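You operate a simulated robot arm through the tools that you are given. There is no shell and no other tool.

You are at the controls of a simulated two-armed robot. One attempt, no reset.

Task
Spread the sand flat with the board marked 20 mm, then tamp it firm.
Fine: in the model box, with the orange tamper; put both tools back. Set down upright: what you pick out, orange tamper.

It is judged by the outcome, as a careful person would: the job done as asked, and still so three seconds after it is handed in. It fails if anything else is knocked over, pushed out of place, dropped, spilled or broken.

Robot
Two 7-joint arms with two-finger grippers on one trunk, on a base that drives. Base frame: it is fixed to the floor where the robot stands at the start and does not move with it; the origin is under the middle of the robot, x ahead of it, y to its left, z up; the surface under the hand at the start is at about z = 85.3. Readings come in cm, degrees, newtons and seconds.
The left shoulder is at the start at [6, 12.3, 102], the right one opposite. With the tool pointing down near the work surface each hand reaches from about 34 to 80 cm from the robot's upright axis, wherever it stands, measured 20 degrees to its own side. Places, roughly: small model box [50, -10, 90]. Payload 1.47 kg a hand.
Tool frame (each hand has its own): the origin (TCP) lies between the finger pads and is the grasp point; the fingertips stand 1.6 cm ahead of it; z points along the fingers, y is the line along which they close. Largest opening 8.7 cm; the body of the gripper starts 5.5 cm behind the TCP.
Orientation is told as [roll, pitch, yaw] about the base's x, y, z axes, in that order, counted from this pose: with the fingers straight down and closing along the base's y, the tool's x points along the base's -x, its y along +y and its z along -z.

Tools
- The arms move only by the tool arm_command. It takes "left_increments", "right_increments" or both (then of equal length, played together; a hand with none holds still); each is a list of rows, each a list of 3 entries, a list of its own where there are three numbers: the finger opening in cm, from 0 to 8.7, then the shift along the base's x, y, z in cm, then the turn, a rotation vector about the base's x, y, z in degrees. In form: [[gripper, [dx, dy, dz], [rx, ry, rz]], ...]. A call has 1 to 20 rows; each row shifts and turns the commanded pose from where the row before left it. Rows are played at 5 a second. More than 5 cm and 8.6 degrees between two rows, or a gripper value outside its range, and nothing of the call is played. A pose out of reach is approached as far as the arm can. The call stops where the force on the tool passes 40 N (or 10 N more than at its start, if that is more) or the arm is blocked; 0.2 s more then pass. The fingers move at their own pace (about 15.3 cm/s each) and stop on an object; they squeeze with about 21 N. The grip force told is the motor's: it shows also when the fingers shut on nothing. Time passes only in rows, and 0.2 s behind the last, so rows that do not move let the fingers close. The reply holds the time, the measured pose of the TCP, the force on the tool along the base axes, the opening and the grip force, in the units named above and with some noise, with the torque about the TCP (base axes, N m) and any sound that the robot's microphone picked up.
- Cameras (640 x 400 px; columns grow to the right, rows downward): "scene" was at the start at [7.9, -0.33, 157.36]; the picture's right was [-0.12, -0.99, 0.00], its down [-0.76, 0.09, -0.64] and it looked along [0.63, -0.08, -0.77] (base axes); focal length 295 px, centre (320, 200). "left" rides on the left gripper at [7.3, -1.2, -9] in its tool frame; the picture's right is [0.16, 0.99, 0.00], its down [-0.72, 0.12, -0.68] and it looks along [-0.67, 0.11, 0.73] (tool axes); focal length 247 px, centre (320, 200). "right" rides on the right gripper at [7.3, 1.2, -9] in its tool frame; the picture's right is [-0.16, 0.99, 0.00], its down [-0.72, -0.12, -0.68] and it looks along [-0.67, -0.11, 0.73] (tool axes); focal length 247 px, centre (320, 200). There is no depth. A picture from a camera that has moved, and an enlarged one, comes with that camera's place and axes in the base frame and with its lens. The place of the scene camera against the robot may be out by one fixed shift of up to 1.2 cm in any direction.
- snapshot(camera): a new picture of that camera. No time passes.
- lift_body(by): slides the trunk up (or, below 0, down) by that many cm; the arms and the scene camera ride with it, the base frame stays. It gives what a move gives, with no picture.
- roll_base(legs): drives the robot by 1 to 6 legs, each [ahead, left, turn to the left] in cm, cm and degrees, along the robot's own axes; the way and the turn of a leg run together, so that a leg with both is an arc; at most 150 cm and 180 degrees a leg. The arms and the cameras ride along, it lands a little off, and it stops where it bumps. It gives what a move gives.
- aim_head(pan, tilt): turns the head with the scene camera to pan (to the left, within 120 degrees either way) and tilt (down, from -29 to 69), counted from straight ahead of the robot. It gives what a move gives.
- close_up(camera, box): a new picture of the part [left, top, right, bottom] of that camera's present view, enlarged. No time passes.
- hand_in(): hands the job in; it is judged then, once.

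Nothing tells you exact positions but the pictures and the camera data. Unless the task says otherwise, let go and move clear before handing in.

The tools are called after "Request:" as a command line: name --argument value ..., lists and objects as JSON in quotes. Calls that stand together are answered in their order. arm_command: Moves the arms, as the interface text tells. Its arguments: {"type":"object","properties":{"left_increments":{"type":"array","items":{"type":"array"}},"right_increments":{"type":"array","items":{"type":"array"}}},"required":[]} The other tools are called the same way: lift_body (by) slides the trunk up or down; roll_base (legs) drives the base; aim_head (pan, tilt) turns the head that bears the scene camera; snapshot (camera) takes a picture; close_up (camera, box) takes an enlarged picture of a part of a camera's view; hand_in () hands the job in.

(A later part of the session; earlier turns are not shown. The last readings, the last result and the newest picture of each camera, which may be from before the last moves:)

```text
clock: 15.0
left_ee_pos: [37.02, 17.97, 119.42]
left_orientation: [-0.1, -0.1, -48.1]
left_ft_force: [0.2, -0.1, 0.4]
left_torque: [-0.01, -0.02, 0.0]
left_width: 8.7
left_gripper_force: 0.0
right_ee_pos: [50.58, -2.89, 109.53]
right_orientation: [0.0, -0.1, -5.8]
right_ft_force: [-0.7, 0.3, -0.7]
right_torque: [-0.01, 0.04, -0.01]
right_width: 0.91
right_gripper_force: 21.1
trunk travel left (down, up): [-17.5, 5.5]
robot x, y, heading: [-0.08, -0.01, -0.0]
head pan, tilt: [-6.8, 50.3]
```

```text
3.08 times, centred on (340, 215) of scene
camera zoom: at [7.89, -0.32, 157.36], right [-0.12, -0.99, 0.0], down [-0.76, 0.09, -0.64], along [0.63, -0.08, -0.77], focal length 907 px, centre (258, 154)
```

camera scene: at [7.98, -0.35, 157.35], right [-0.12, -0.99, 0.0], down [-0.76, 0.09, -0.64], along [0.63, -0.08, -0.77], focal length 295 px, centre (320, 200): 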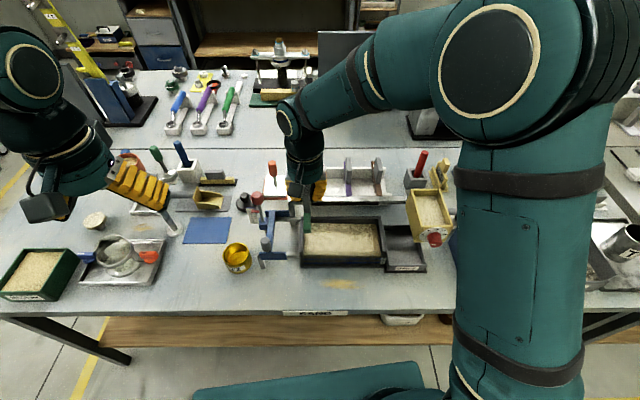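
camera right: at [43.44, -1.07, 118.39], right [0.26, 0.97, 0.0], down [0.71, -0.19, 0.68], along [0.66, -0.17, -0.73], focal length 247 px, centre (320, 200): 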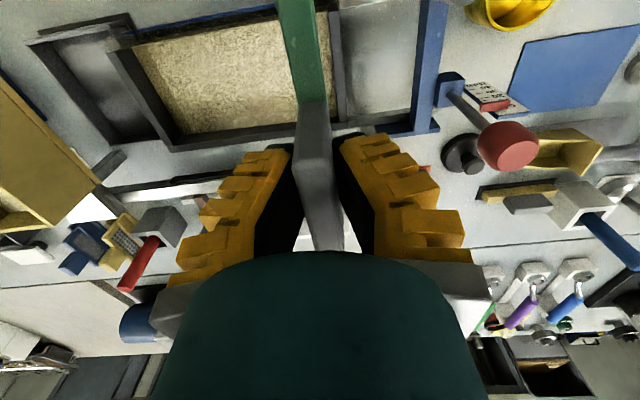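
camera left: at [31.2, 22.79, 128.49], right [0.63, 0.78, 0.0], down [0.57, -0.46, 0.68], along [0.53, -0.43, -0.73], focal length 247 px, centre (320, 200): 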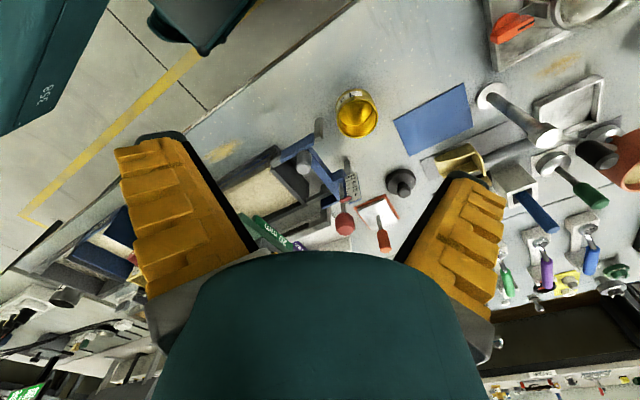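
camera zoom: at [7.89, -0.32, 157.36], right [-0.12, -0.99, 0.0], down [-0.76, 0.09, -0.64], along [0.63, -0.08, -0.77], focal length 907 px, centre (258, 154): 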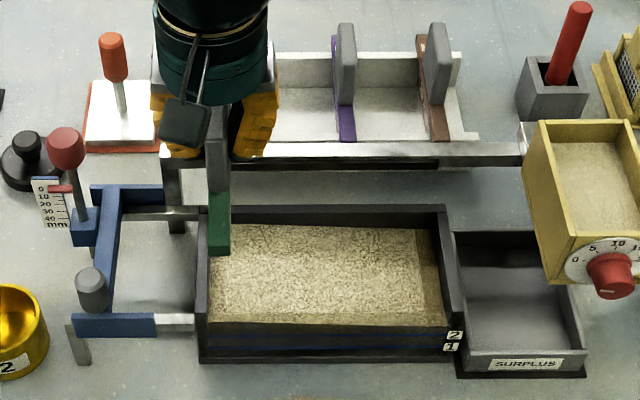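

The board lines up with the box. I'll zoom in further to measure how the blade fits inside the walls.

Request:
close_up --camera "right" --box '[150, 100, 350, 150]'

Request:
close_up --camera "right" --box '[90, 0, 360, 60]'

Request:
close_up --camera "scene" --box '[290, 190, 340, 270]'

Request:
close_up --camera "left" --box '[200, 130, 360, 260]'

```text
3.20 times, centred on (250, 125) of right
camera zoom: at [43.41, -1.04, 118.43], right [0.26, 0.97, 0.0], down [0.71, -0.19, 0.68], along [0.66, -0.17, -0.73], focal length 790 px, centre (544, 440)
```

zoom: 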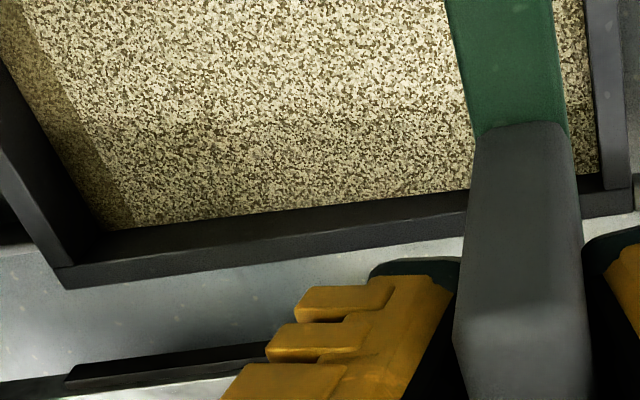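

```text
2.37 times, centred on (225, 30) of right
camera zoom: at [43.41, -1.04, 118.43], right [0.26, 0.97, 0.0], down [0.71, -0.19, 0.68], along [0.66, -0.17, -0.73], focal length 585 px, centre (545, 603)
```

zoom: 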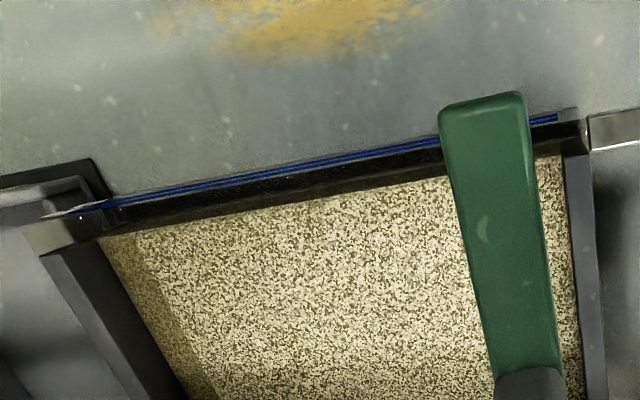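

```text
5.00 times, centred on (315, 230) of scene
camera zoom: at [7.89, -0.32, 157.36], right [-0.12, -0.99, 0.0], down [-0.76, 0.09, -0.64], along [0.63, -0.08, -0.77], focal length 1474 px, centre (345, 50)
```

zoom: 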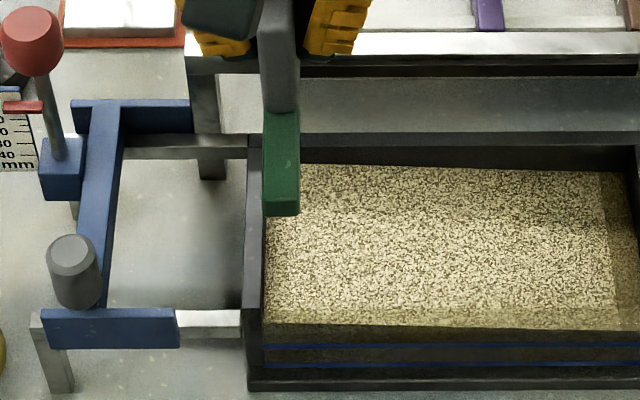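

```text
3.08 times, centred on (280, 195) of left
camera zoom: at [31.2, 22.79, 128.49], right [0.63, 0.78, 0.0], down [0.57, -0.46, 0.68], along [0.53, -0.43, -0.73], focal length 760 px, centre (443, 215)
```

zoom: 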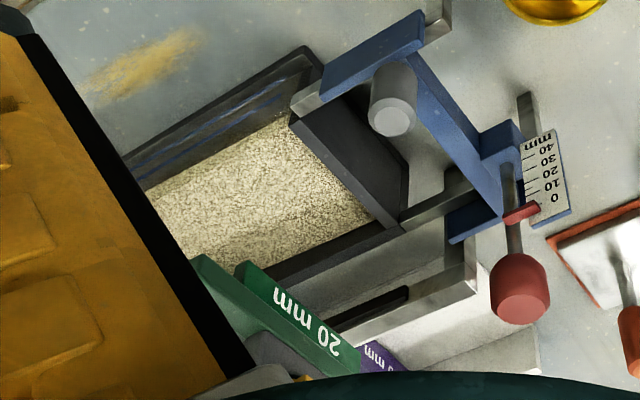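

Request:
close_up --camera "left" --box '[230, 190, 330, 260]'

Request:
close_up --camera "left" --box '[230, 130, 350, 210]'

```text
5.71 times, centred on (280, 225) of left
camera zoom: at [31.2, 22.79, 128.49], right [0.63, 0.78, 0.0], down [0.57, -0.46, 0.68], along [0.53, -0.43, -0.73], focal length 1411 px, centre (549, 57)
```

zoom: 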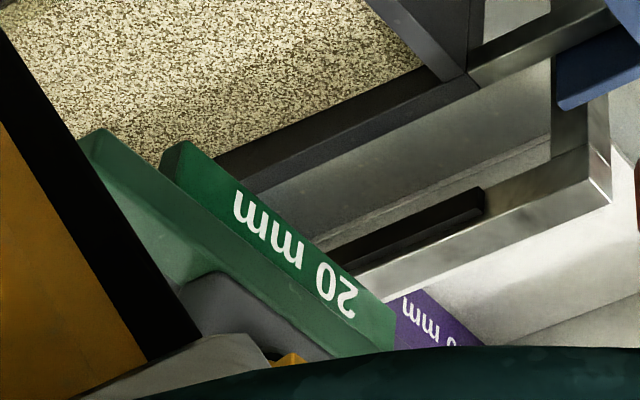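

```text
5.00 times, centred on (290, 170) of left
camera zoom: at [31.2, 22.79, 128.49], right [0.63, 0.78, 0.0], down [0.57, -0.46, 0.68], along [0.53, -0.43, -0.73], focal length 1235 px, centre (470, 350)
```

zoom: 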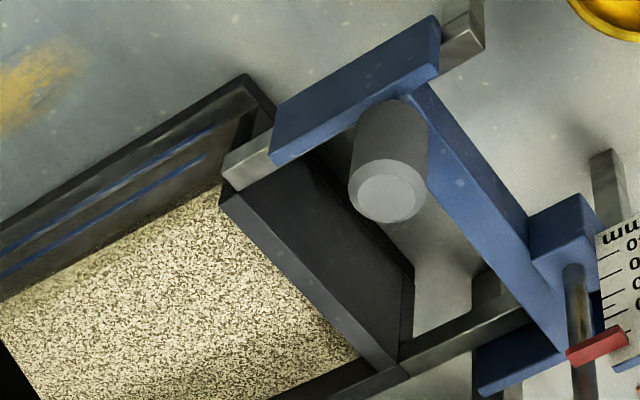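

The box yaw measures about −7.0°, so I'll trim the hand yaw to match. The interior centre near the left end is x ≈ 50.6, and the held board's centre is about 0.15 ahead of the TCP. I'll lower to just above the rim and check.

Request:
arm_command --right_increments '[[0.5, [-0.1, 0.1, -2], [0, 0, -1.2]], [0.5, [0, 0, -3], [0, 0, 0]], [0.5, [0, 0, -2.6], [0, 0, 0]], [0.5, [0, 0, 0], [0, 0, 0]]]'

Request:
close_up --camera "right" --box '[100, 0, 400, 188]'

Request:
close_up --camera "left" --box '[210, 120, 360, 240]'

Request:
close_up --camera "scene" --box '[270, 180, 370, 270]'

```text
clock: 16.0
left_ee_pos: [36.92, 17.92, 119.45]
left_orientation: [0.0, 0.0, -48.0]
left_ft_force: [0.6, 1.2, 0.4]
left_torque: [-0.01, 0.0, 0.01]
left_width: 8.66
left_gripper_force: 0.0
right_ee_pos: [50.53, -2.95, 101.92]
right_orientation: [-0.1, 0.1, -7.0]
right_ft_force: [-0.2, -0.2, -1.0]
right_torque: [0.01, 0.03, 0.0]
right_width: 0.88
right_gripper_force: 21.4
trunk travel left (down, up): [-17.5, 5.5]
robot x, y, heading: [-0.12, -0.13, -0.1]
head pan, tilt: [-6.8, 50.3]
```

```text
2.13 times, centred on (250, 94) of right
camera zoom: at [43.43, -0.83, 110.74], right [0.28, 0.96, 0.0], down [0.7, -0.2, 0.68], along [0.65, -0.19, -0.73], focal length 526 px, centre (469, 426)
```

zoom: 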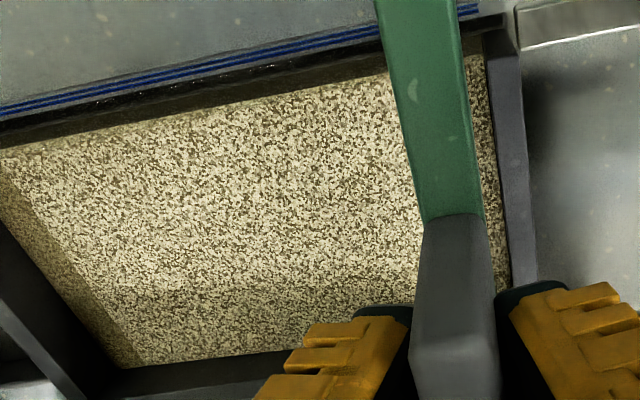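

```text
3.33 times, centred on (285, 180) of left
camera zoom: at [31.18, 22.77, 128.51], right [0.63, 0.78, 0.0], down [0.57, -0.46, 0.68], along [0.53, -0.43, -0.73], focal length 823 px, centre (437, 267)
```

zoom: 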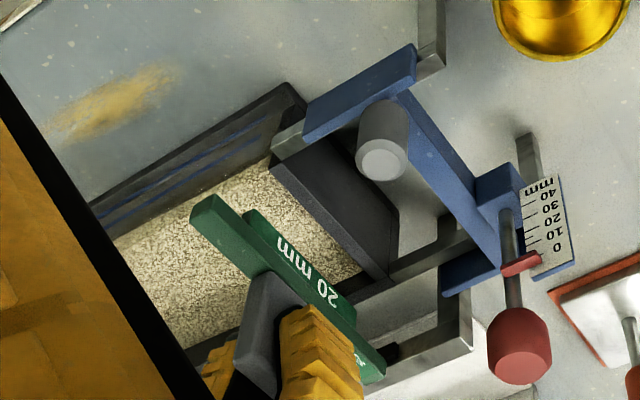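

```text
4.44 times, centred on (320, 225) of scene
camera zoom: at [7.87, -0.35, 157.36], right [-0.12, -0.99, 0.0], down [-0.76, 0.09, -0.64], along [0.63, -0.08, -0.77], focal length 1311 px, centre (320, 89)
```

zoom: 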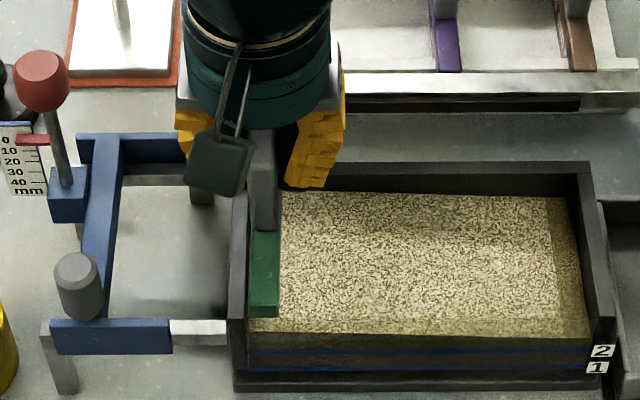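

The blade spans about x 46.3–55.1, and the inner walls are at about 45.8 and 55.5, so it is centred. I'll lower gently until the bar rests on the rims.

Request:
arm_command --right_increments '[[0.5, [0, 0.05, -0.7], [0, 0, 0]], [0.5, [0, 0, -0.7], [0, 0, 0]], [0.5, [0, 0, -0.5], [0, 0, 0]], [0.5, [0, 0, -0.3], [0, 0, 0]], [0.5, [0, 0, 0], [0, 0, 0]]]'

Request:
close_up --camera "left" --box '[210, 120, 360, 240]'

Request:
close_up --camera "right" --box '[100, 0, 400, 188]'

```text
clock: 17.2
left_ee_pos: [37.02, 18.07, 119.47]
left_orientation: [-0.1, -0.1, -48.0]
left_ft_force: [0.7, -0.5, 1.6]
left_torque: [-0.02, 0.0, 0.04]
left_width: 8.68
left_gripper_force: 0.0
right_ee_pos: [50.43, -2.87, 99.61]
right_orientation: [0.1, 0.1, -7.1]
right_ft_force: [0.5, 0.6, -1.3]
right_torque: [0.04, 0.0, -0.03]
right_width: 0.88
right_gripper_force: 20.7
trunk travel left (down, up): [-17.5, 5.5]
robot x, y, heading: [0.24, 0.18, -0.1]
head pan, tilt: [-6.8, 50.3]
```

```text
3.33 times, centred on (285, 180) of left
camera zoom: at [31.21, 22.78, 128.5], right [0.63, 0.78, 0.0], down [0.57, -0.46, 0.68], along [0.53, -0.43, -0.73], focal length 823 px, centre (437, 267)
```

zoom: 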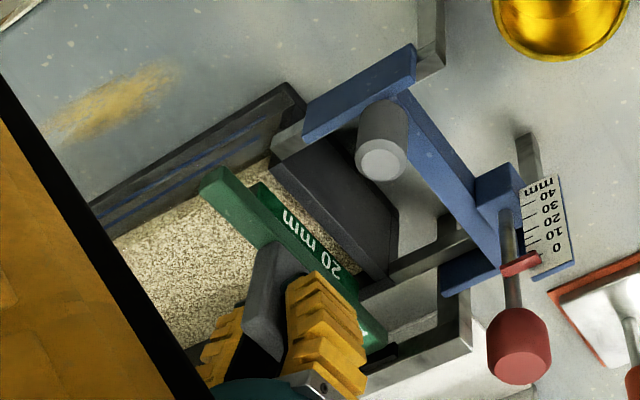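

```text
2.13 times, centred on (250, 94) of right
camera zoom: at [43.4, -0.78, 108.48], right [0.28, 0.96, 0.0], down [0.7, -0.2, 0.68], along [0.65, -0.19, -0.73], focal length 526 px, centre (469, 426)
```

zoom: 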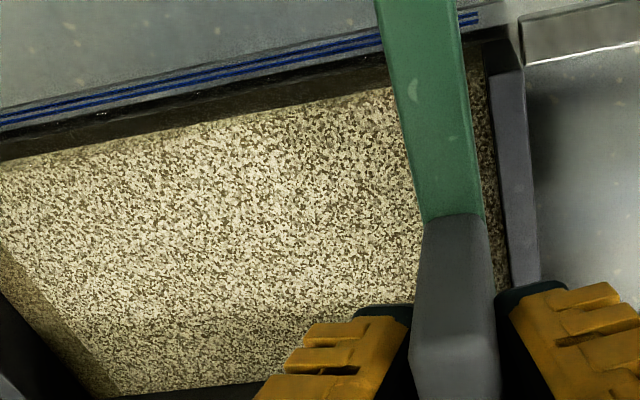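

There's no contact yet and the blade is inside the rim. I'll keep going down in small steps.

Request:
arm_command --right_increments '[[0.5, [0, 0, -0.3], [0, 0, 0]], [0.5, [0, 0, -0.3], [0, 0, 0]], [0.5, [0, 0, 0], [0, 0, 0]]]'

Request:
close_up --camera "left" --box '[230, 140, 330, 220]'

```text
clock: 18.0
left_ee_pos: [36.92, 18.04, 119.5]
left_orientation: [0.0, 0.0, -48.0]
left_ft_force: [0.6, -1.0, -0.6]
left_torque: [0.0, 0.03, -0.06]
left_width: 8.7
left_gripper_force: 0.1
right_ee_pos: [50.42, -2.83, 98.98]
right_orientation: [-0.1, 0.0, -7.1]
right_ft_force: [0.8, -0.2, -1.2]
right_torque: [-0.04, 0.05, 0.0]
right_width: 0.92
right_gripper_force: 20.8
trunk travel left (down, up): [-17.5, 5.5]
robot x, y, heading: [0.31, 0.14, 0.2]
head pan, tilt: [-6.8, 50.3]
```

```text
5.00 times, centred on (280, 180) of left
camera zoom: at [31.21, 22.78, 128.5], right [0.63, 0.78, 0.0], down [0.57, -0.46, 0.68], along [0.53, -0.43, -0.73], focal length 1235 px, centre (520, 300)
```

zoom: 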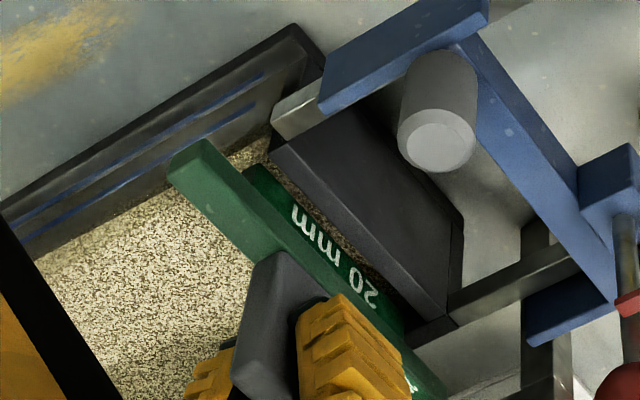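

Request:
arm_command --right_increments '[[0.5, [0, 0, -0.2], [0, 0, 0]], [0.5, [0, 0, -0.2], [0, 0, 0]], [0.5, [0, 0, -0.2], [0, 0, 0]], [0.5, [0, 0, 0], [0, 0, 0]]]'

Request:
close_up --camera "left" --box '[230, 140, 330, 220]'

```text
clock: 19.0
left_ee_pos: [37.03, 18.01, 119.39]
left_orientation: [0.1, -0.1, -48.0]
left_ft_force: [0.5, 0.5, -0.3]
left_torque: [0.01, 0.03, -0.01]
left_width: 8.72
left_gripper_force: 0.0
right_ee_pos: [50.47, -2.85, 98.42]
right_orientation: [-0.1, 0.0, -7.0]
right_ft_force: [-0.2, -0.2, -0.7]
right_torque: [0.0, 0.01, 0.0]
right_width: 0.9
right_gripper_force: 20.6
trunk travel left (down, up): [-17.5, 5.5]
robot x, y, heading: [-0.26, 0.24, -0.1]
head pan, tilt: [-6.8, 50.3]
```

```text
5.00 times, centred on (280, 180) of left
camera zoom: at [31.21, 22.78, 128.5], right [0.63, 0.78, 0.0], down [0.57, -0.46, 0.68], along [0.53, -0.43, -0.73], focal length 1235 px, centre (520, 300)
```

zoom: 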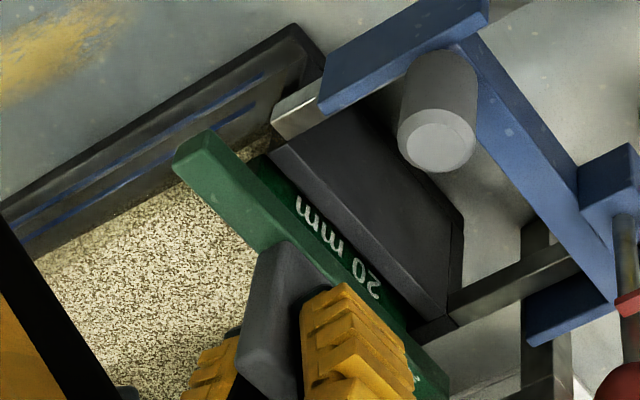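

Request:
arm_command --right_increments '[[0.5, [0, 0, -0.2], [0, 0, 0]], [0.5, [0, 0, -0.2], [0, 0, 0]], [0.5, [0, 0, -0.2], [0, 0, 0]], [0.5, [0, 0, 0], [0, 0, 0]]]'

Request:
close_up --camera "left" --box '[230, 140, 330, 220]'

```text
clock: 20.0
left_ee_pos: [36.97, 17.99, 119.48]
left_orientation: [0.0, 0.0, -48.0]
left_ft_force: [-0.1, 0.0, -0.9]
left_torque: [-0.03, -0.03, 0.02]
left_width: 8.66
left_gripper_force: 0.0
right_ee_pos: [50.51, -2.87, 97.79]
right_orientation: [0.0, 0.0, -7.0]
right_ft_force: [0.6, 0.4, -0.3]
right_torque: [-0.03, -0.13, 0.0]
right_width: 0.97
right_gripper_force: 20.5
trunk travel left (down, up): [-17.5, 5.5]
robot x, y, heading: [-0.2, 0.17, 0.0]
head pan, tilt: [-6.8, 50.3]
```

```text
5.00 times, centred on (280, 180) of left
camera zoom: at [31.2, 22.78, 128.51], right [0.63, 0.78, 0.0], down [0.57, -0.46, 0.68], along [0.53, -0.43, -0.73], focal length 1235 px, centre (520, 300)
```

zoom: 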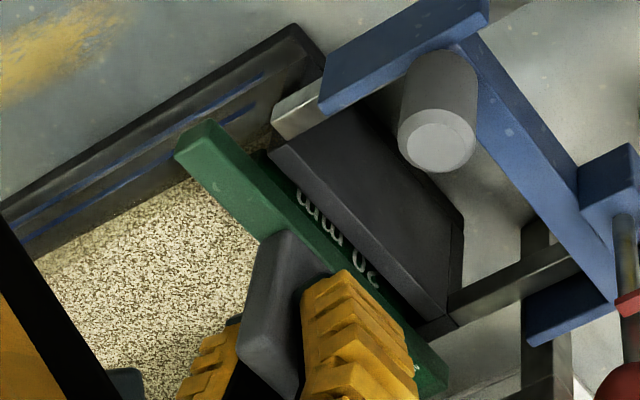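

Request:
arm_command --right_increments '[[0.5, [0, 0, -0.15], [0, 0, 0]], [0.5, [0, 0, -0.15], [0, 0, 0]], [0.5, [0, 0, 0], [0, 0, 0]]]'

Request:
close_up --camera "left" --box '[230, 140, 330, 220]'

Request:
close_up --camera "right" --box '[100, 0, 400, 188]'

Request:
close_up --camera "scene" --box '[270, 180, 370, 270]'

```text
clock: 20.8
left_ee_pos: [36.83, 18.01, 119.36]
left_orientation: [0.0, -0.1, -48.0]
left_ft_force: [1.2, -0.3, -0.4]
left_torque: [0.0, -0.01, -0.02]
left_width: 8.72
left_gripper_force: 0.0
right_ee_pos: [50.48, -2.86, 97.57]
right_orientation: [0.1, -0.1, -6.9]
right_ft_force: [-0.4, -2.0, 11.0]
right_torque: [-0.03, 0.01, -0.01]
right_width: 1.53
right_gripper_force: 21.1
trunk travel left (down, up): [-17.5, 5.5]
robot x, y, heading: [-0.19, 0.12, 0.1]
head pan, tilt: [-6.8, 50.3]
```

```text
5.00 times, centred on (280, 180) of left
camera zoom: at [31.12, 22.76, 128.53], right [0.63, 0.78, 0.0], down [0.57, -0.46, 0.68], along [0.53, -0.43, -0.73], focal length 1235 px, centre (520, 300)
```

zoom: 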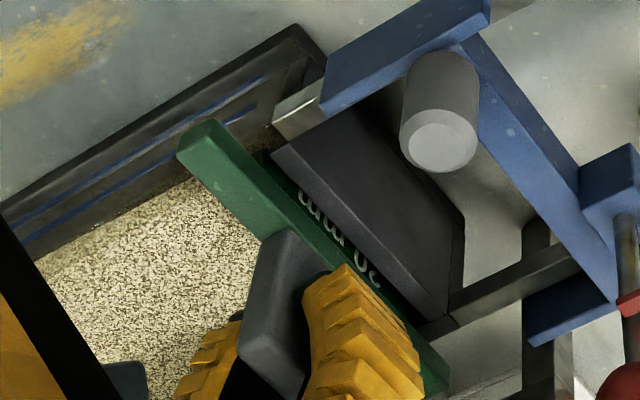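

```text
2.13 times, centred on (250, 94) of right
camera zoom: at [43.36, -0.79, 106.47], right [0.28, 0.96, 0.0], down [0.7, -0.2, 0.68], along [0.66, -0.19, -0.73], focal length 526 px, centre (469, 426)
```

zoom: 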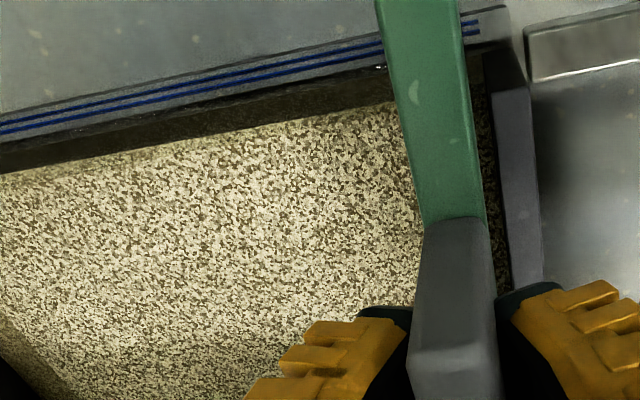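

```text
4.44 times, centred on (320, 225) of scene
camera zoom: at [7.8, -0.36, 157.37], right [-0.12, -0.99, 0.0], down [-0.76, 0.09, -0.64], along [0.64, -0.08, -0.77], focal length 1311 px, centre (320, 89)
```

zoom: 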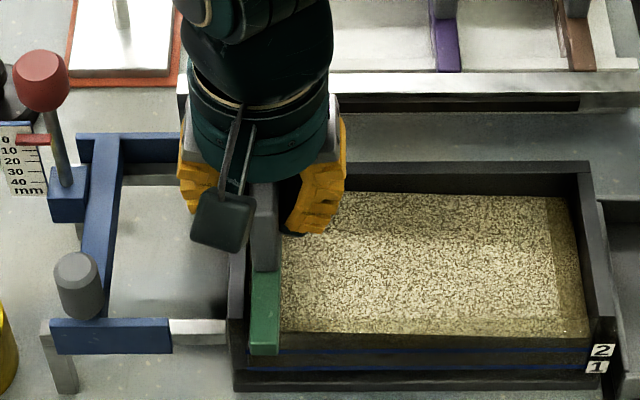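

It is now in contact: 11 N upward at TCP z 97.57, so the bar is seated on the rims. I'll sweep right along the box axis (7° off −y), start with a short stroke and watch the sand.

Request:
arm_command --right_increments '[[0.5, [-0.122, -0.992, 0.03], [0, 0, 0]], [0.5, [-0.122, -0.992, 0], [0, 0, 0]], [0.5, [-0.122, -0.992, 0], [0, 0, 0]], [0.5, [-0.122, -0.992, 0], [0, 0, 0]], [0.5, [0, 0, 0], [0, 0, 0]]]'

Request:
close_up --camera "left" --box '[210, 120, 360, 240]'

Request:
close_up --camera "right" --box '[100, 0, 400, 188]'

Request:
close_up --camera "scene" --box '[290, 190, 400, 270]'

```text
clock: 22.0
left_ee_pos: [36.95, 18.04, 119.37]
left_orientation: [0.0, 0.0, -47.9]
left_ft_force: [1.0, -0.3, -0.5]
left_torque: [0.0, 0.02, 0.01]
left_width: 8.68
left_gripper_force: 0.0
right_ee_pos: [49.91, -6.8, 97.64]
right_orientation: [0.0, 0.0, -7.0]
right_ft_force: [0.1, 4.7, 8.0]
right_torque: [0.21, -0.09, 0.02]
right_width: 1.6
right_gripper_force: 21.0
trunk travel left (down, up): [-17.5, 5.5]
robot x, y, heading: [0.24, -0.33, -0.1]
head pan, tilt: [-6.8, 50.3]
```

```text
3.33 times, centred on (285, 180) of left
camera zoom: at [31.16, 22.83, 128.51], right [0.63, 0.78, 0.0], down [0.57, -0.46, 0.68], along [0.53, -0.43, -0.73], focal length 823 px, centre (437, 267)
```

zoom: 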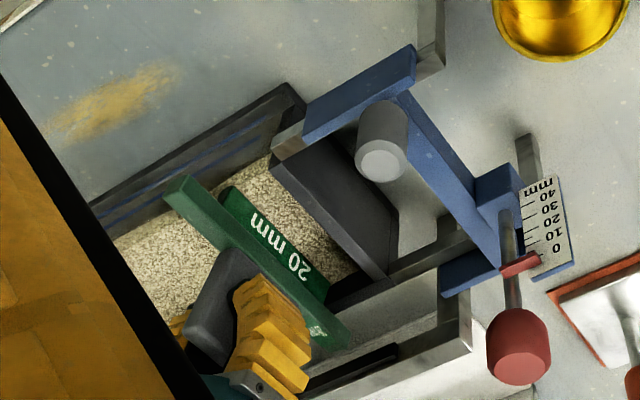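

```text
2.13 times, centred on (250, 94) of right
camera zoom: at [42.95, -4.71, 106.49], right [0.28, 0.96, 0.0], down [0.7, -0.2, 0.68], along [0.65, -0.19, -0.73], focal length 526 px, centre (469, 426)
```

zoom: 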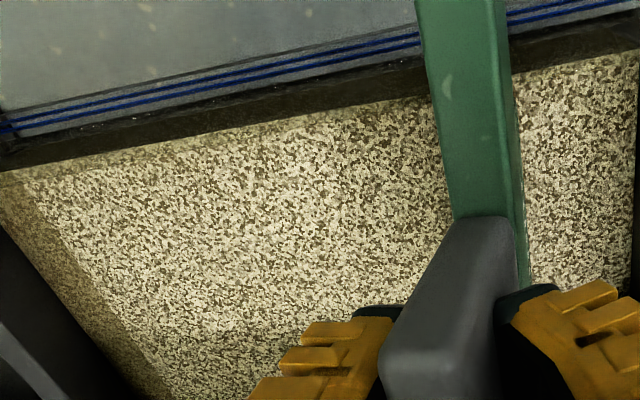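

```text
5.00 times, centred on (345, 230) of scene
camera zoom: at [7.84, -0.27, 157.36], right [-0.12, -0.99, 0.0], down [-0.76, 0.09, -0.64], along [0.63, -0.08, -0.77], focal length 1474 px, centre (195, 50)
```

zoom: 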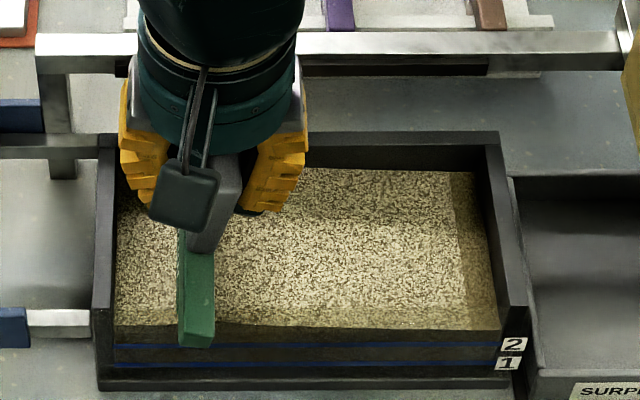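

The board has tipped in the grip: the top of the handle leads and the blade trails. I'll open the fingers so it settles flat on the rims, then grip again lower for better leverage.

Request:
arm_command --right_increments '[[2.5, [0, 0, 0], [0, 0, 0]], [4.5, [0, 0, 0], [0, 0, 0]], [4.5, [0, 0, 0], [0, 0, 0]]]'

Request:
close_up --camera "left" --box '[210, 120, 360, 240]'

Request:
close_up --camera "right" --box '[200, 0, 440, 250]'

Request:
close_up --camera "scene" --box '[290, 190, 400, 270]'

```text
clock: 22.8
left_ee_pos: [36.89, 18.09, 119.42]
left_orientation: [0.0, 0.0, -48.0]
left_ft_force: [0.2, 0.2, -0.1]
left_torque: [0.01, 0.02, 0.01]
left_width: 8.7
left_gripper_force: 0.0
right_ee_pos: [50.1, -6.84, 97.53]
right_orientation: [0.0, 0.0, -7.0]
right_ft_force: [-0.5, -0.5, -0.4]
right_torque: [-0.02, 0.03, -0.02]
right_width: 5.06
right_gripper_force: 4.2
trunk travel left (down, up): [-17.5, 5.5]
robot x, y, heading: [-0.12, 0.28, 0.1]
head pan, tilt: [-6.8, 50.3]
```

```text
3.33 times, centred on (285, 180) of left
camera zoom: at [31.2, 22.79, 128.5], right [0.63, 0.78, 0.0], down [0.57, -0.46, 0.68], along [0.53, -0.43, -0.73], focal length 823 px, centre (437, 267)
```

zoom: 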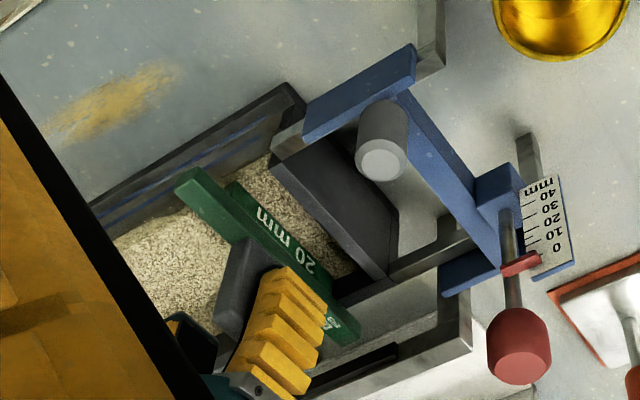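

```text
1.60 times, centred on (320, 125) of right
camera zoom: at [42.99, -4.74, 106.46], right [0.28, 0.96, 0.0], down [0.7, -0.2, 0.68], along [0.65, -0.19, -0.73], focal length 395 px, centre (320, 320)
```

zoom: 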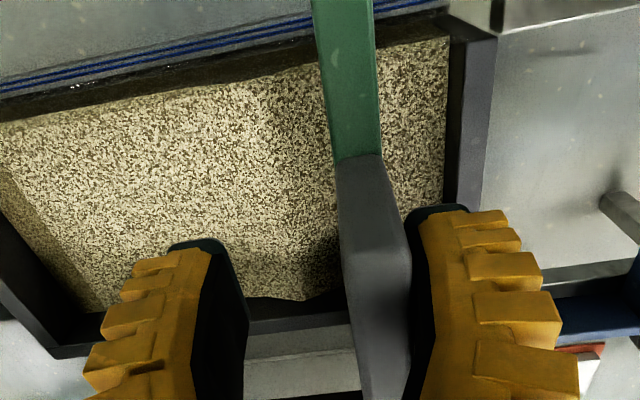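

```text
5.00 times, centred on (345, 230) of scene
camera zoom: at [7.9, -0.33, 157.36], right [-0.12, -0.99, 0.0], down [-0.76, 0.09, -0.64], along [0.63, -0.08, -0.77], focal length 1474 px, centre (195, 50)
```

zoom: 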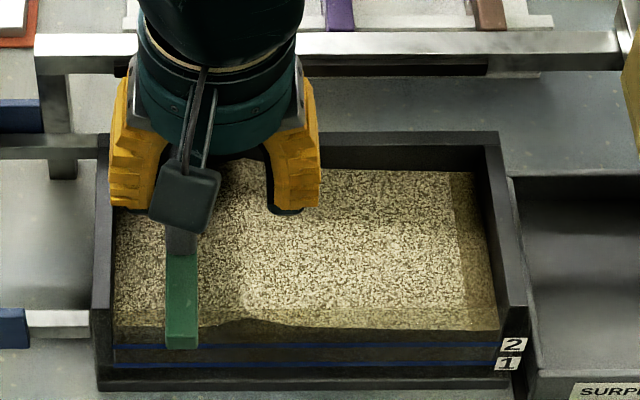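

The board settled upright at about y −5.15. The sand behind it is flat and a small pile sits ahead of it. I'll re-centre the hand on it, grip lower and continue.

Request:
arm_command --right_increments '[[4.5, [0.2, 0.85, 0], [0, 0, 0]], [4.5, [0.1, 0.8, 0], [0, 0, 0]], [4.5, [0, 0, -0.9], [0, 0, 0]], [4.5, [0, 0, -0.9], [0, 0, 0]], [4.5, [0, 0, 0], [0, 0, 0]]]'

Request:
close_up --camera "right" --box '[200, 0, 440, 250]'

Request:
close_up --camera "left" --box '[210, 120, 360, 240]'

```text
clock: 24.0
left_ee_pos: [37.06, 17.98, 119.47]
left_orientation: [0.0, 0.0, -48.1]
left_ft_force: [-1.0, -0.2, -1.0]
left_torque: [0.02, -0.02, 0.01]
left_width: 8.7
left_gripper_force: 0.1
right_ee_pos: [50.37, -5.08, 95.71]
right_orientation: [0.0, 0.0, -7.0]
right_ft_force: [-0.2, 0.2, -0.7]
right_torque: [0.01, 0.01, -0.03]
right_width: 5.05
right_gripper_force: 3.7
trunk travel left (down, up): [-17.5, 5.5]
robot x, y, heading: [-0.01, 0.13, 0.0]
head pan, tilt: [-6.8, 50.3]
```

```text
1.60 times, centred on (320, 125) of right
camera zoom: at [43.25, -3.08, 104.65], right [0.28, 0.96, 0.0], down [0.7, -0.2, 0.68], along [0.65, -0.19, -0.73], focal length 395 px, centre (320, 320)
```

zoom: 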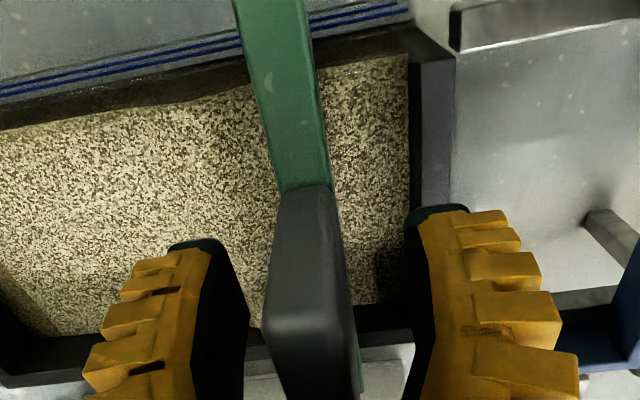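

```text
3.33 times, centred on (285, 180) of left
camera zoom: at [31.2, 22.78, 128.51], right [0.63, 0.78, 0.0], down [0.57, -0.46, 0.68], along [0.53, -0.43, -0.73], focal length 823 px, centre (437, 267)
```

zoom: 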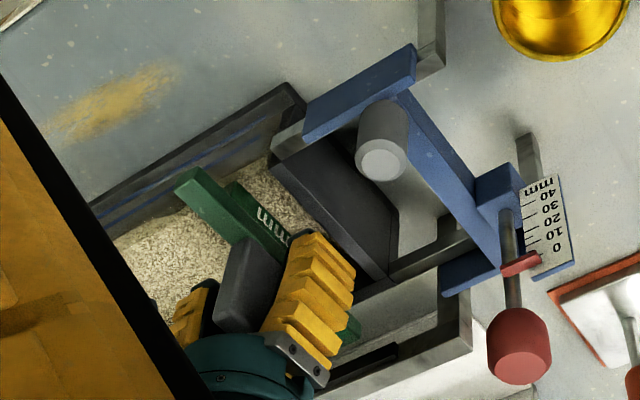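

Centred. I'll go down slightly and close the fingers.

Request:
arm_command --right_increments '[[4.5, [0, 0, -0.4], [0, 0, 0]], [0.5, [0, 0, 0], [0, 0, 0]], [0.5, [0, 0, 0], [0, 0, 0]], [0.5, [0, 0, 0], [0, 0, 0]]]'

Request:
close_up --camera "right" --box '[200, 0, 440, 250]'

```text
clock: 25.0
left_ee_pos: [36.92, 17.97, 119.46]
left_orientation: [0.0, 0.1, -48.1]
left_ft_force: [0.8, -0.1, 0.5]
left_torque: [-0.01, 0.03, -0.01]
left_width: 8.73
left_gripper_force: 0.1
right_ee_pos: [50.36, -5.14, 95.44]
right_orientation: [0.0, 0.0, -6.9]
right_ft_force: [-0.2, -2.1, 5.1]
right_torque: [-0.03, 0.09, 0.05]
right_width: 1.15
right_gripper_force: 21.0
trunk travel left (down, up): [-17.5, 5.5]
robot x, y, heading: [0.4, 0.06, 0.1]
head pan, tilt: [-6.8, 50.3]
```

```text
1.60 times, centred on (320, 125) of right
camera zoom: at [43.24, -3.07, 104.26], right [0.28, 0.96, 0.0], down [0.7, -0.2, 0.68], along [0.65, -0.19, -0.73], focal length 395 px, centre (320, 320)
```

zoom: 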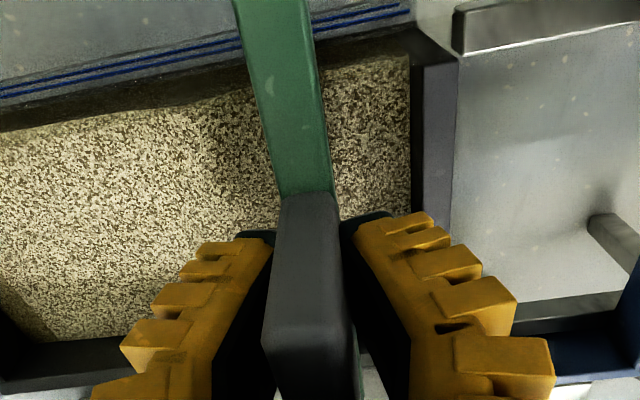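

Request:
arm_command --right_increments '[[0.3, [-0.073, -0.595, 0], [0, 0, 0]], [0.3, [-0.073, -0.595, 0], [0, 0, 0]], [0.3, [-0.073, -0.595, 0], [0, 0, 0]], [0.3, [-0.073, -0.595, 0], [0, 0, 0]], [0.3, [-0.073, -0.595, 0], [0, 0, 0]], [0.3, [0, 0, 0], [0, 0, 0]]]'

Request:
close_up --camera "right" --box '[200, 0, 440, 250]'

Request:
close_up --camera "left" --box '[210, 120, 360, 240]'

Request:
close_up --camera "scene" --box '[290, 190, 400, 270]'

```text
clock: 26.4
left_ee_pos: [36.89, 18.13, 119.36]
left_orientation: [0.0, 0.0, -48.0]
left_ft_force: [-0.3, 0.5, 0.3]
left_torque: [0.0, -0.01, 0.03]
left_width: 8.69
left_gripper_force: 0.1
right_ee_pos: [49.9, -8.08, 95.24]
right_orientation: [-0.1, 0.0, -7.1]
right_ft_force: [0.4, 3.3, 5.1]
right_torque: [0.03, -0.13, 0.06]
right_width: 1.2
right_gripper_force: 21.2
trunk travel left (down, up): [-17.5, 5.5]
robot x, y, heading: [-0.21, -0.1, -0.0]
head pan, tilt: [-6.8, 50.3]
```

```text
1.60 times, centred on (320, 125) of right
camera zoom: at [42.86, -6.07, 104.25], right [0.28, 0.96, 0.0], down [0.7, -0.2, 0.68], along [0.65, -0.19, -0.73], focal length 395 px, centre (320, 320)
```

zoom: 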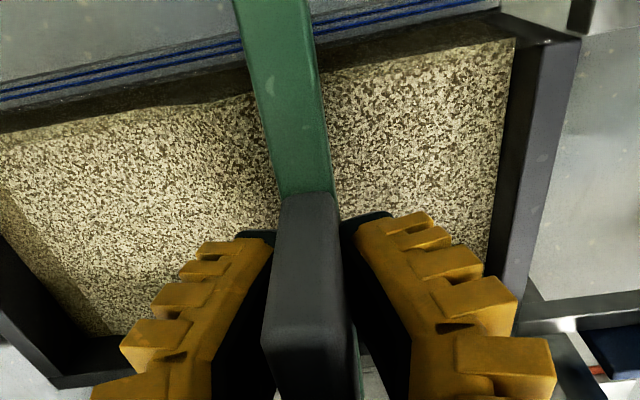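

```text
3.33 times, centred on (285, 180) of left
camera zoom: at [31.17, 22.81, 128.51], right [0.63, 0.78, 0.0], down [0.57, -0.46, 0.68], along [0.53, -0.43, -0.73], focal length 823 px, centre (437, 267)
```

zoom: 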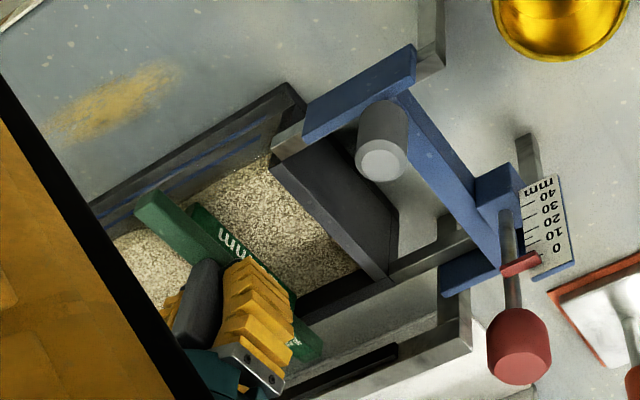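

```text
5.00 times, centred on (345, 230) of scene
camera zoom: at [7.86, -0.3, 157.36], right [-0.12, -0.99, 0.0], down [-0.76, 0.09, -0.64], along [0.63, -0.08, -0.77], focal length 1474 px, centre (195, 50)
```

zoom: 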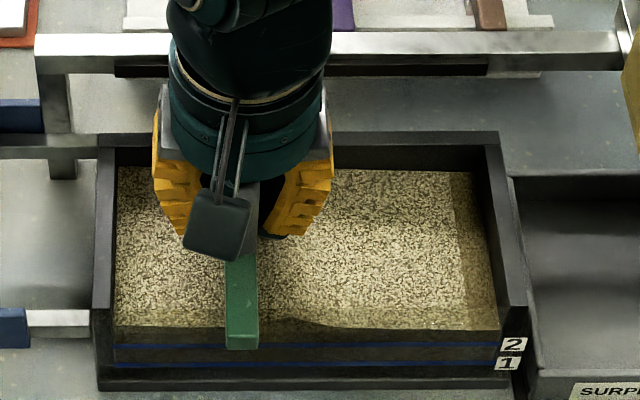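

This is working and the board stays upright. I'll continue the stroke.

Request:
arm_command --right_increments '[[0.3, [-0.073, -0.595, 0], [0, 0, 0]], [0.3, [-0.073, -0.595, 0], [0, 0, 0]], [0.3, [-0.073, -0.595, 0], [0, 0, 0]], [0.3, [-0.073, -0.595, 0], [0, 0, 0]], [0.3, [-0.073, -0.595, 0], [0, 0, 0]], [0.3, [-0.073, -0.595, 0], [0, 0, 0]], [0.3, [-0.073, -0.595, 0], [0, 0, 0]], [0.3, [-0.073, -0.595, 0], [0, 0, 0]], [0.3, [-0.073, -0.595, 0], [0, 0, 0]], [0.3, [-0.073, -0.595, 0], [0, 0, 0]], [0.3, [0, 0, 0], [0, 0, 0]]]'

Request:
close_up --camera "right" --box '[160, 0, 440, 250]'

Request:
close_up --camera "scene" --box '[290, 190, 400, 270]'

Request:
snapshot --camera "scene"

```text
clock: 28.8
left_ee_pos: [36.94, 18.01, 119.47]
left_orientation: [0.0, 0.0, -48.1]
left_ft_force: [0.5, -0.2, -0.5]
left_torque: [-0.02, 0.0, 0.02]
left_width: 8.7
left_gripper_force: 0.1
right_ee_pos: [49.36, -14.07, 95.19]
right_orientation: [0.0, 0.0, -7.0]
right_ft_force: [0.6, 1.5, 5.1]
right_torque: [0.0, -0.04, 0.04]
right_width: 1.15
right_gripper_force: 20.5
trunk travel left (down, up): [-17.5, 5.5]
robot x, y, heading: [-0.04, -0.07, -0.4]
head pan, tilt: [-6.8, 50.3]
```

```text
1.60 times, centred on (300, 125) of right
camera zoom: at [42.22, -12.0, 104.26], right [0.28, 0.96, 0.0], down [0.7, -0.2, 0.68], along [0.65, -0.19, -0.73], focal length 395 px, centre (352, 320)
```

zoom: 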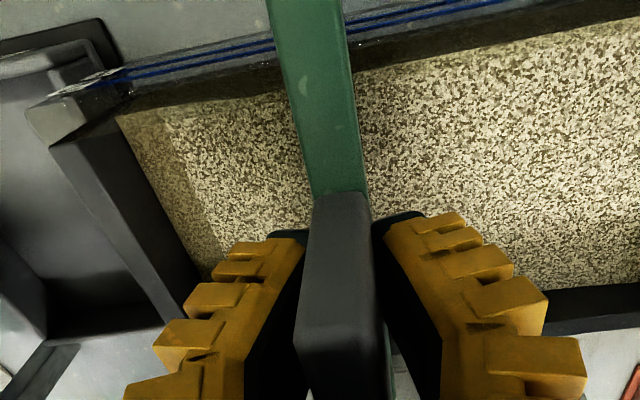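

```text
5.00 times, centred on (345, 230) of scene
camera zoom: at [7.87, -0.31, 157.36], right [-0.12, -0.99, 0.0], down [-0.76, 0.09, -0.64], along [0.63, -0.08, -0.77], focal length 1474 px, centre (195, 50)
```

zoom: 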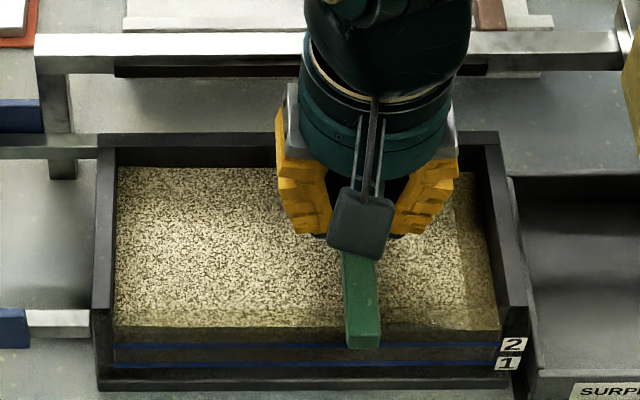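

```text
taken
camera scene: at [7.87, -0.31, 157.36], right [-0.12, -0.99, 0.0], down [-0.76, 0.09, -0.64], along [0.63, -0.08, -0.77], focal length 295 px, centre (320, 200)
```

scene: 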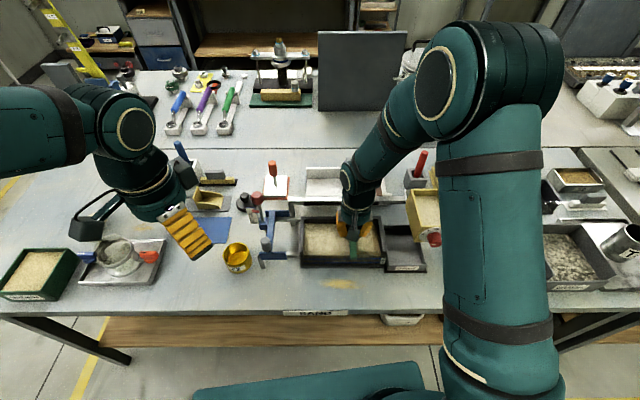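

The surface behind the board is flat. I'll finish the stroke to the right end.

Request:
arm_command --right_increments '[[0.3, [-0.073, -0.595, 0], [0, 0, 0]], [0.3, [-0.073, -0.595, 0], [0, 0, 0]], [0.3, [-0.073, -0.595, 0], [0, 0, 0]], [0.3, [-0.073, -0.595, 0], [0, 0, 0]], [0.3, [-0.073, -0.595, 0], [0, 0, 0]], [0.3, [-0.049, -0.4, 0], [0, 0, 0]], [0.3, [0, 0, 0], [0, 0, 0]]]'

Request:
close_up --camera "right" --box '[160, 0, 440, 250]'

Request:
close_up --camera "scene" --box '[290, 190, 400, 270]'

```text
clock: 30.4
left_ee_pos: [37.0, 18.01, 119.5]
left_orientation: [0.0, 0.0, -48.0]
left_ft_force: [0.3, -0.6, 1.0]
left_torque: [-0.01, -0.01, 0.01]
left_width: 8.69
left_gripper_force: 0.2
right_ee_pos: [48.87, -17.33, 95.35]
right_orientation: [-0.1, 0.1, -7.0]
right_ft_force: [0.2, 0.8, 3.7]
right_torque: [0.0, -0.03, -0.02]
right_width: 1.09
right_gripper_force: 22.0
trunk travel left (down, up): [-17.5, 5.5]
robot x, y, heading: [0.14, 0.15, -0.2]
head pan, tilt: [-6.8, 50.3]
```

```text
1.60 times, centred on (300, 125) of right
camera zoom: at [41.78, -15.33, 104.27], right [0.28, 0.96, 0.0], down [0.7, -0.2, 0.68], along [0.65, -0.19, -0.73], focal length 395 px, centre (352, 320)
```

zoom: 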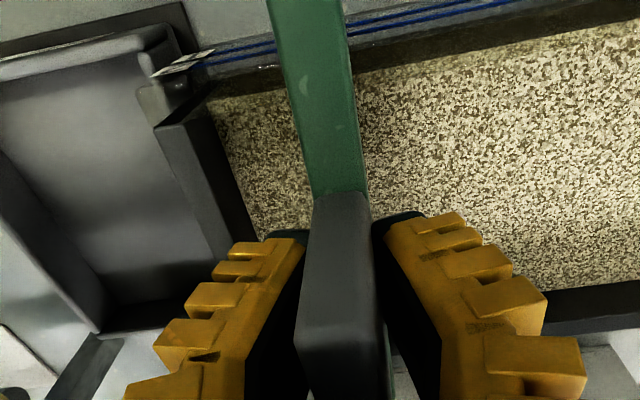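

```text
5.00 times, centred on (345, 230) of scene
camera zoom: at [7.88, -0.32, 157.36], right [-0.12, -0.99, 0.0], down [-0.76, 0.09, -0.64], along [0.63, -0.08, -0.77], focal length 1474 px, centre (195, 50)
```

zoom: 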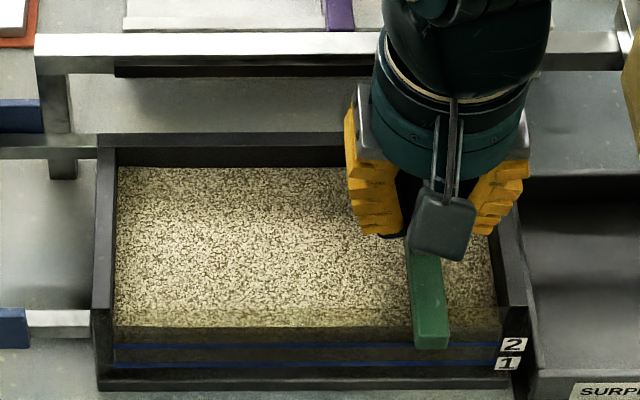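

Request:
arm_command --right_increments '[[0.3, [-0.061, -0.496, 0], [0, 0, 0]], [0.3, [-0.061, -0.496, 0], [0, 0, 0]], [0.3, [-0.061, -0.496, 0], [0, 0, 0]], [0.3, [-0.037, -0.3, 0], [0, 0, 0]], [0.3, [0, 0, 0], [0, 0, 0]]]'

Request:
close_up --camera "right" --box '[160, 0, 440, 250]'

Request:
close_up --camera "scene" --box '[290, 190, 400, 270]'

```text
clock: 31.6
left_ee_pos: [36.99, 18.08, 119.36]
left_orientation: [0.1, 0.0, -48.0]
left_ft_force: [-0.8, 0.0, 0.5]
left_torque: [-0.02, -0.01, -0.01]
left_width: 8.71
left_gripper_force: 0.0
right_ee_pos: [48.69, -19.14, 95.41]
right_orientation: [-0.1, 0.0, -7.0]
right_ft_force: [1.1, 1.8, 5.1]
right_torque: [0.02, -0.03, 0.02]
right_width: 1.15
right_gripper_force: 21.1
trunk travel left (down, up): [-17.5, 5.5]
robot x, y, heading: [-0.01, -0.16, -0.1]
head pan, tilt: [-6.8, 50.3]
```

```text
1.60 times, centred on (300, 125) of right
camera zoom: at [41.57, -17.07, 104.24], right [0.28, 0.96, 0.0], down [0.7, -0.2, 0.68], along [0.65, -0.19, -0.73], focal length 395 px, centre (352, 320)
```

zoom: 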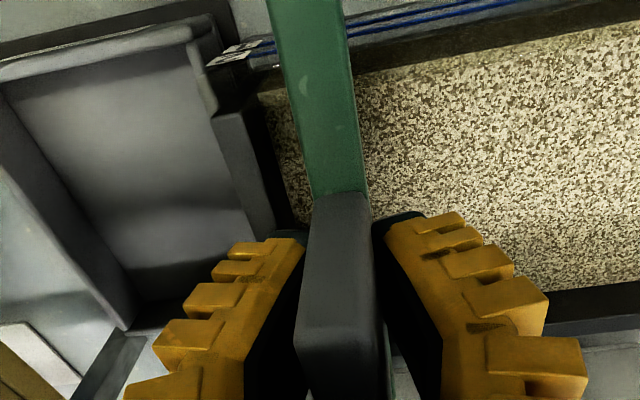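

```text
5.00 times, centred on (345, 230) of scene
camera zoom: at [7.86, -0.29, 157.36], right [-0.12, -0.99, 0.0], down [-0.76, 0.09, -0.64], along [0.63, -0.08, -0.77], focal length 1474 px, centre (195, 50)
```

zoom: 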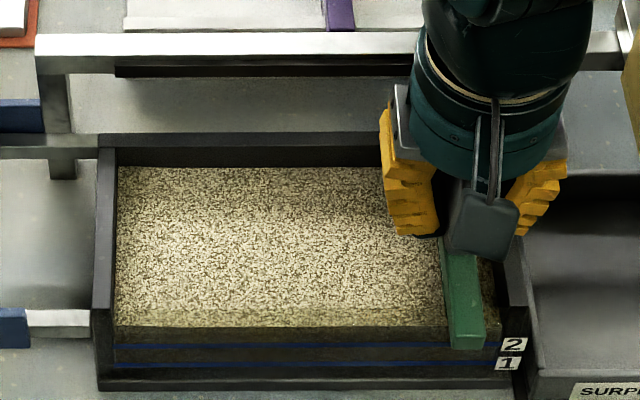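

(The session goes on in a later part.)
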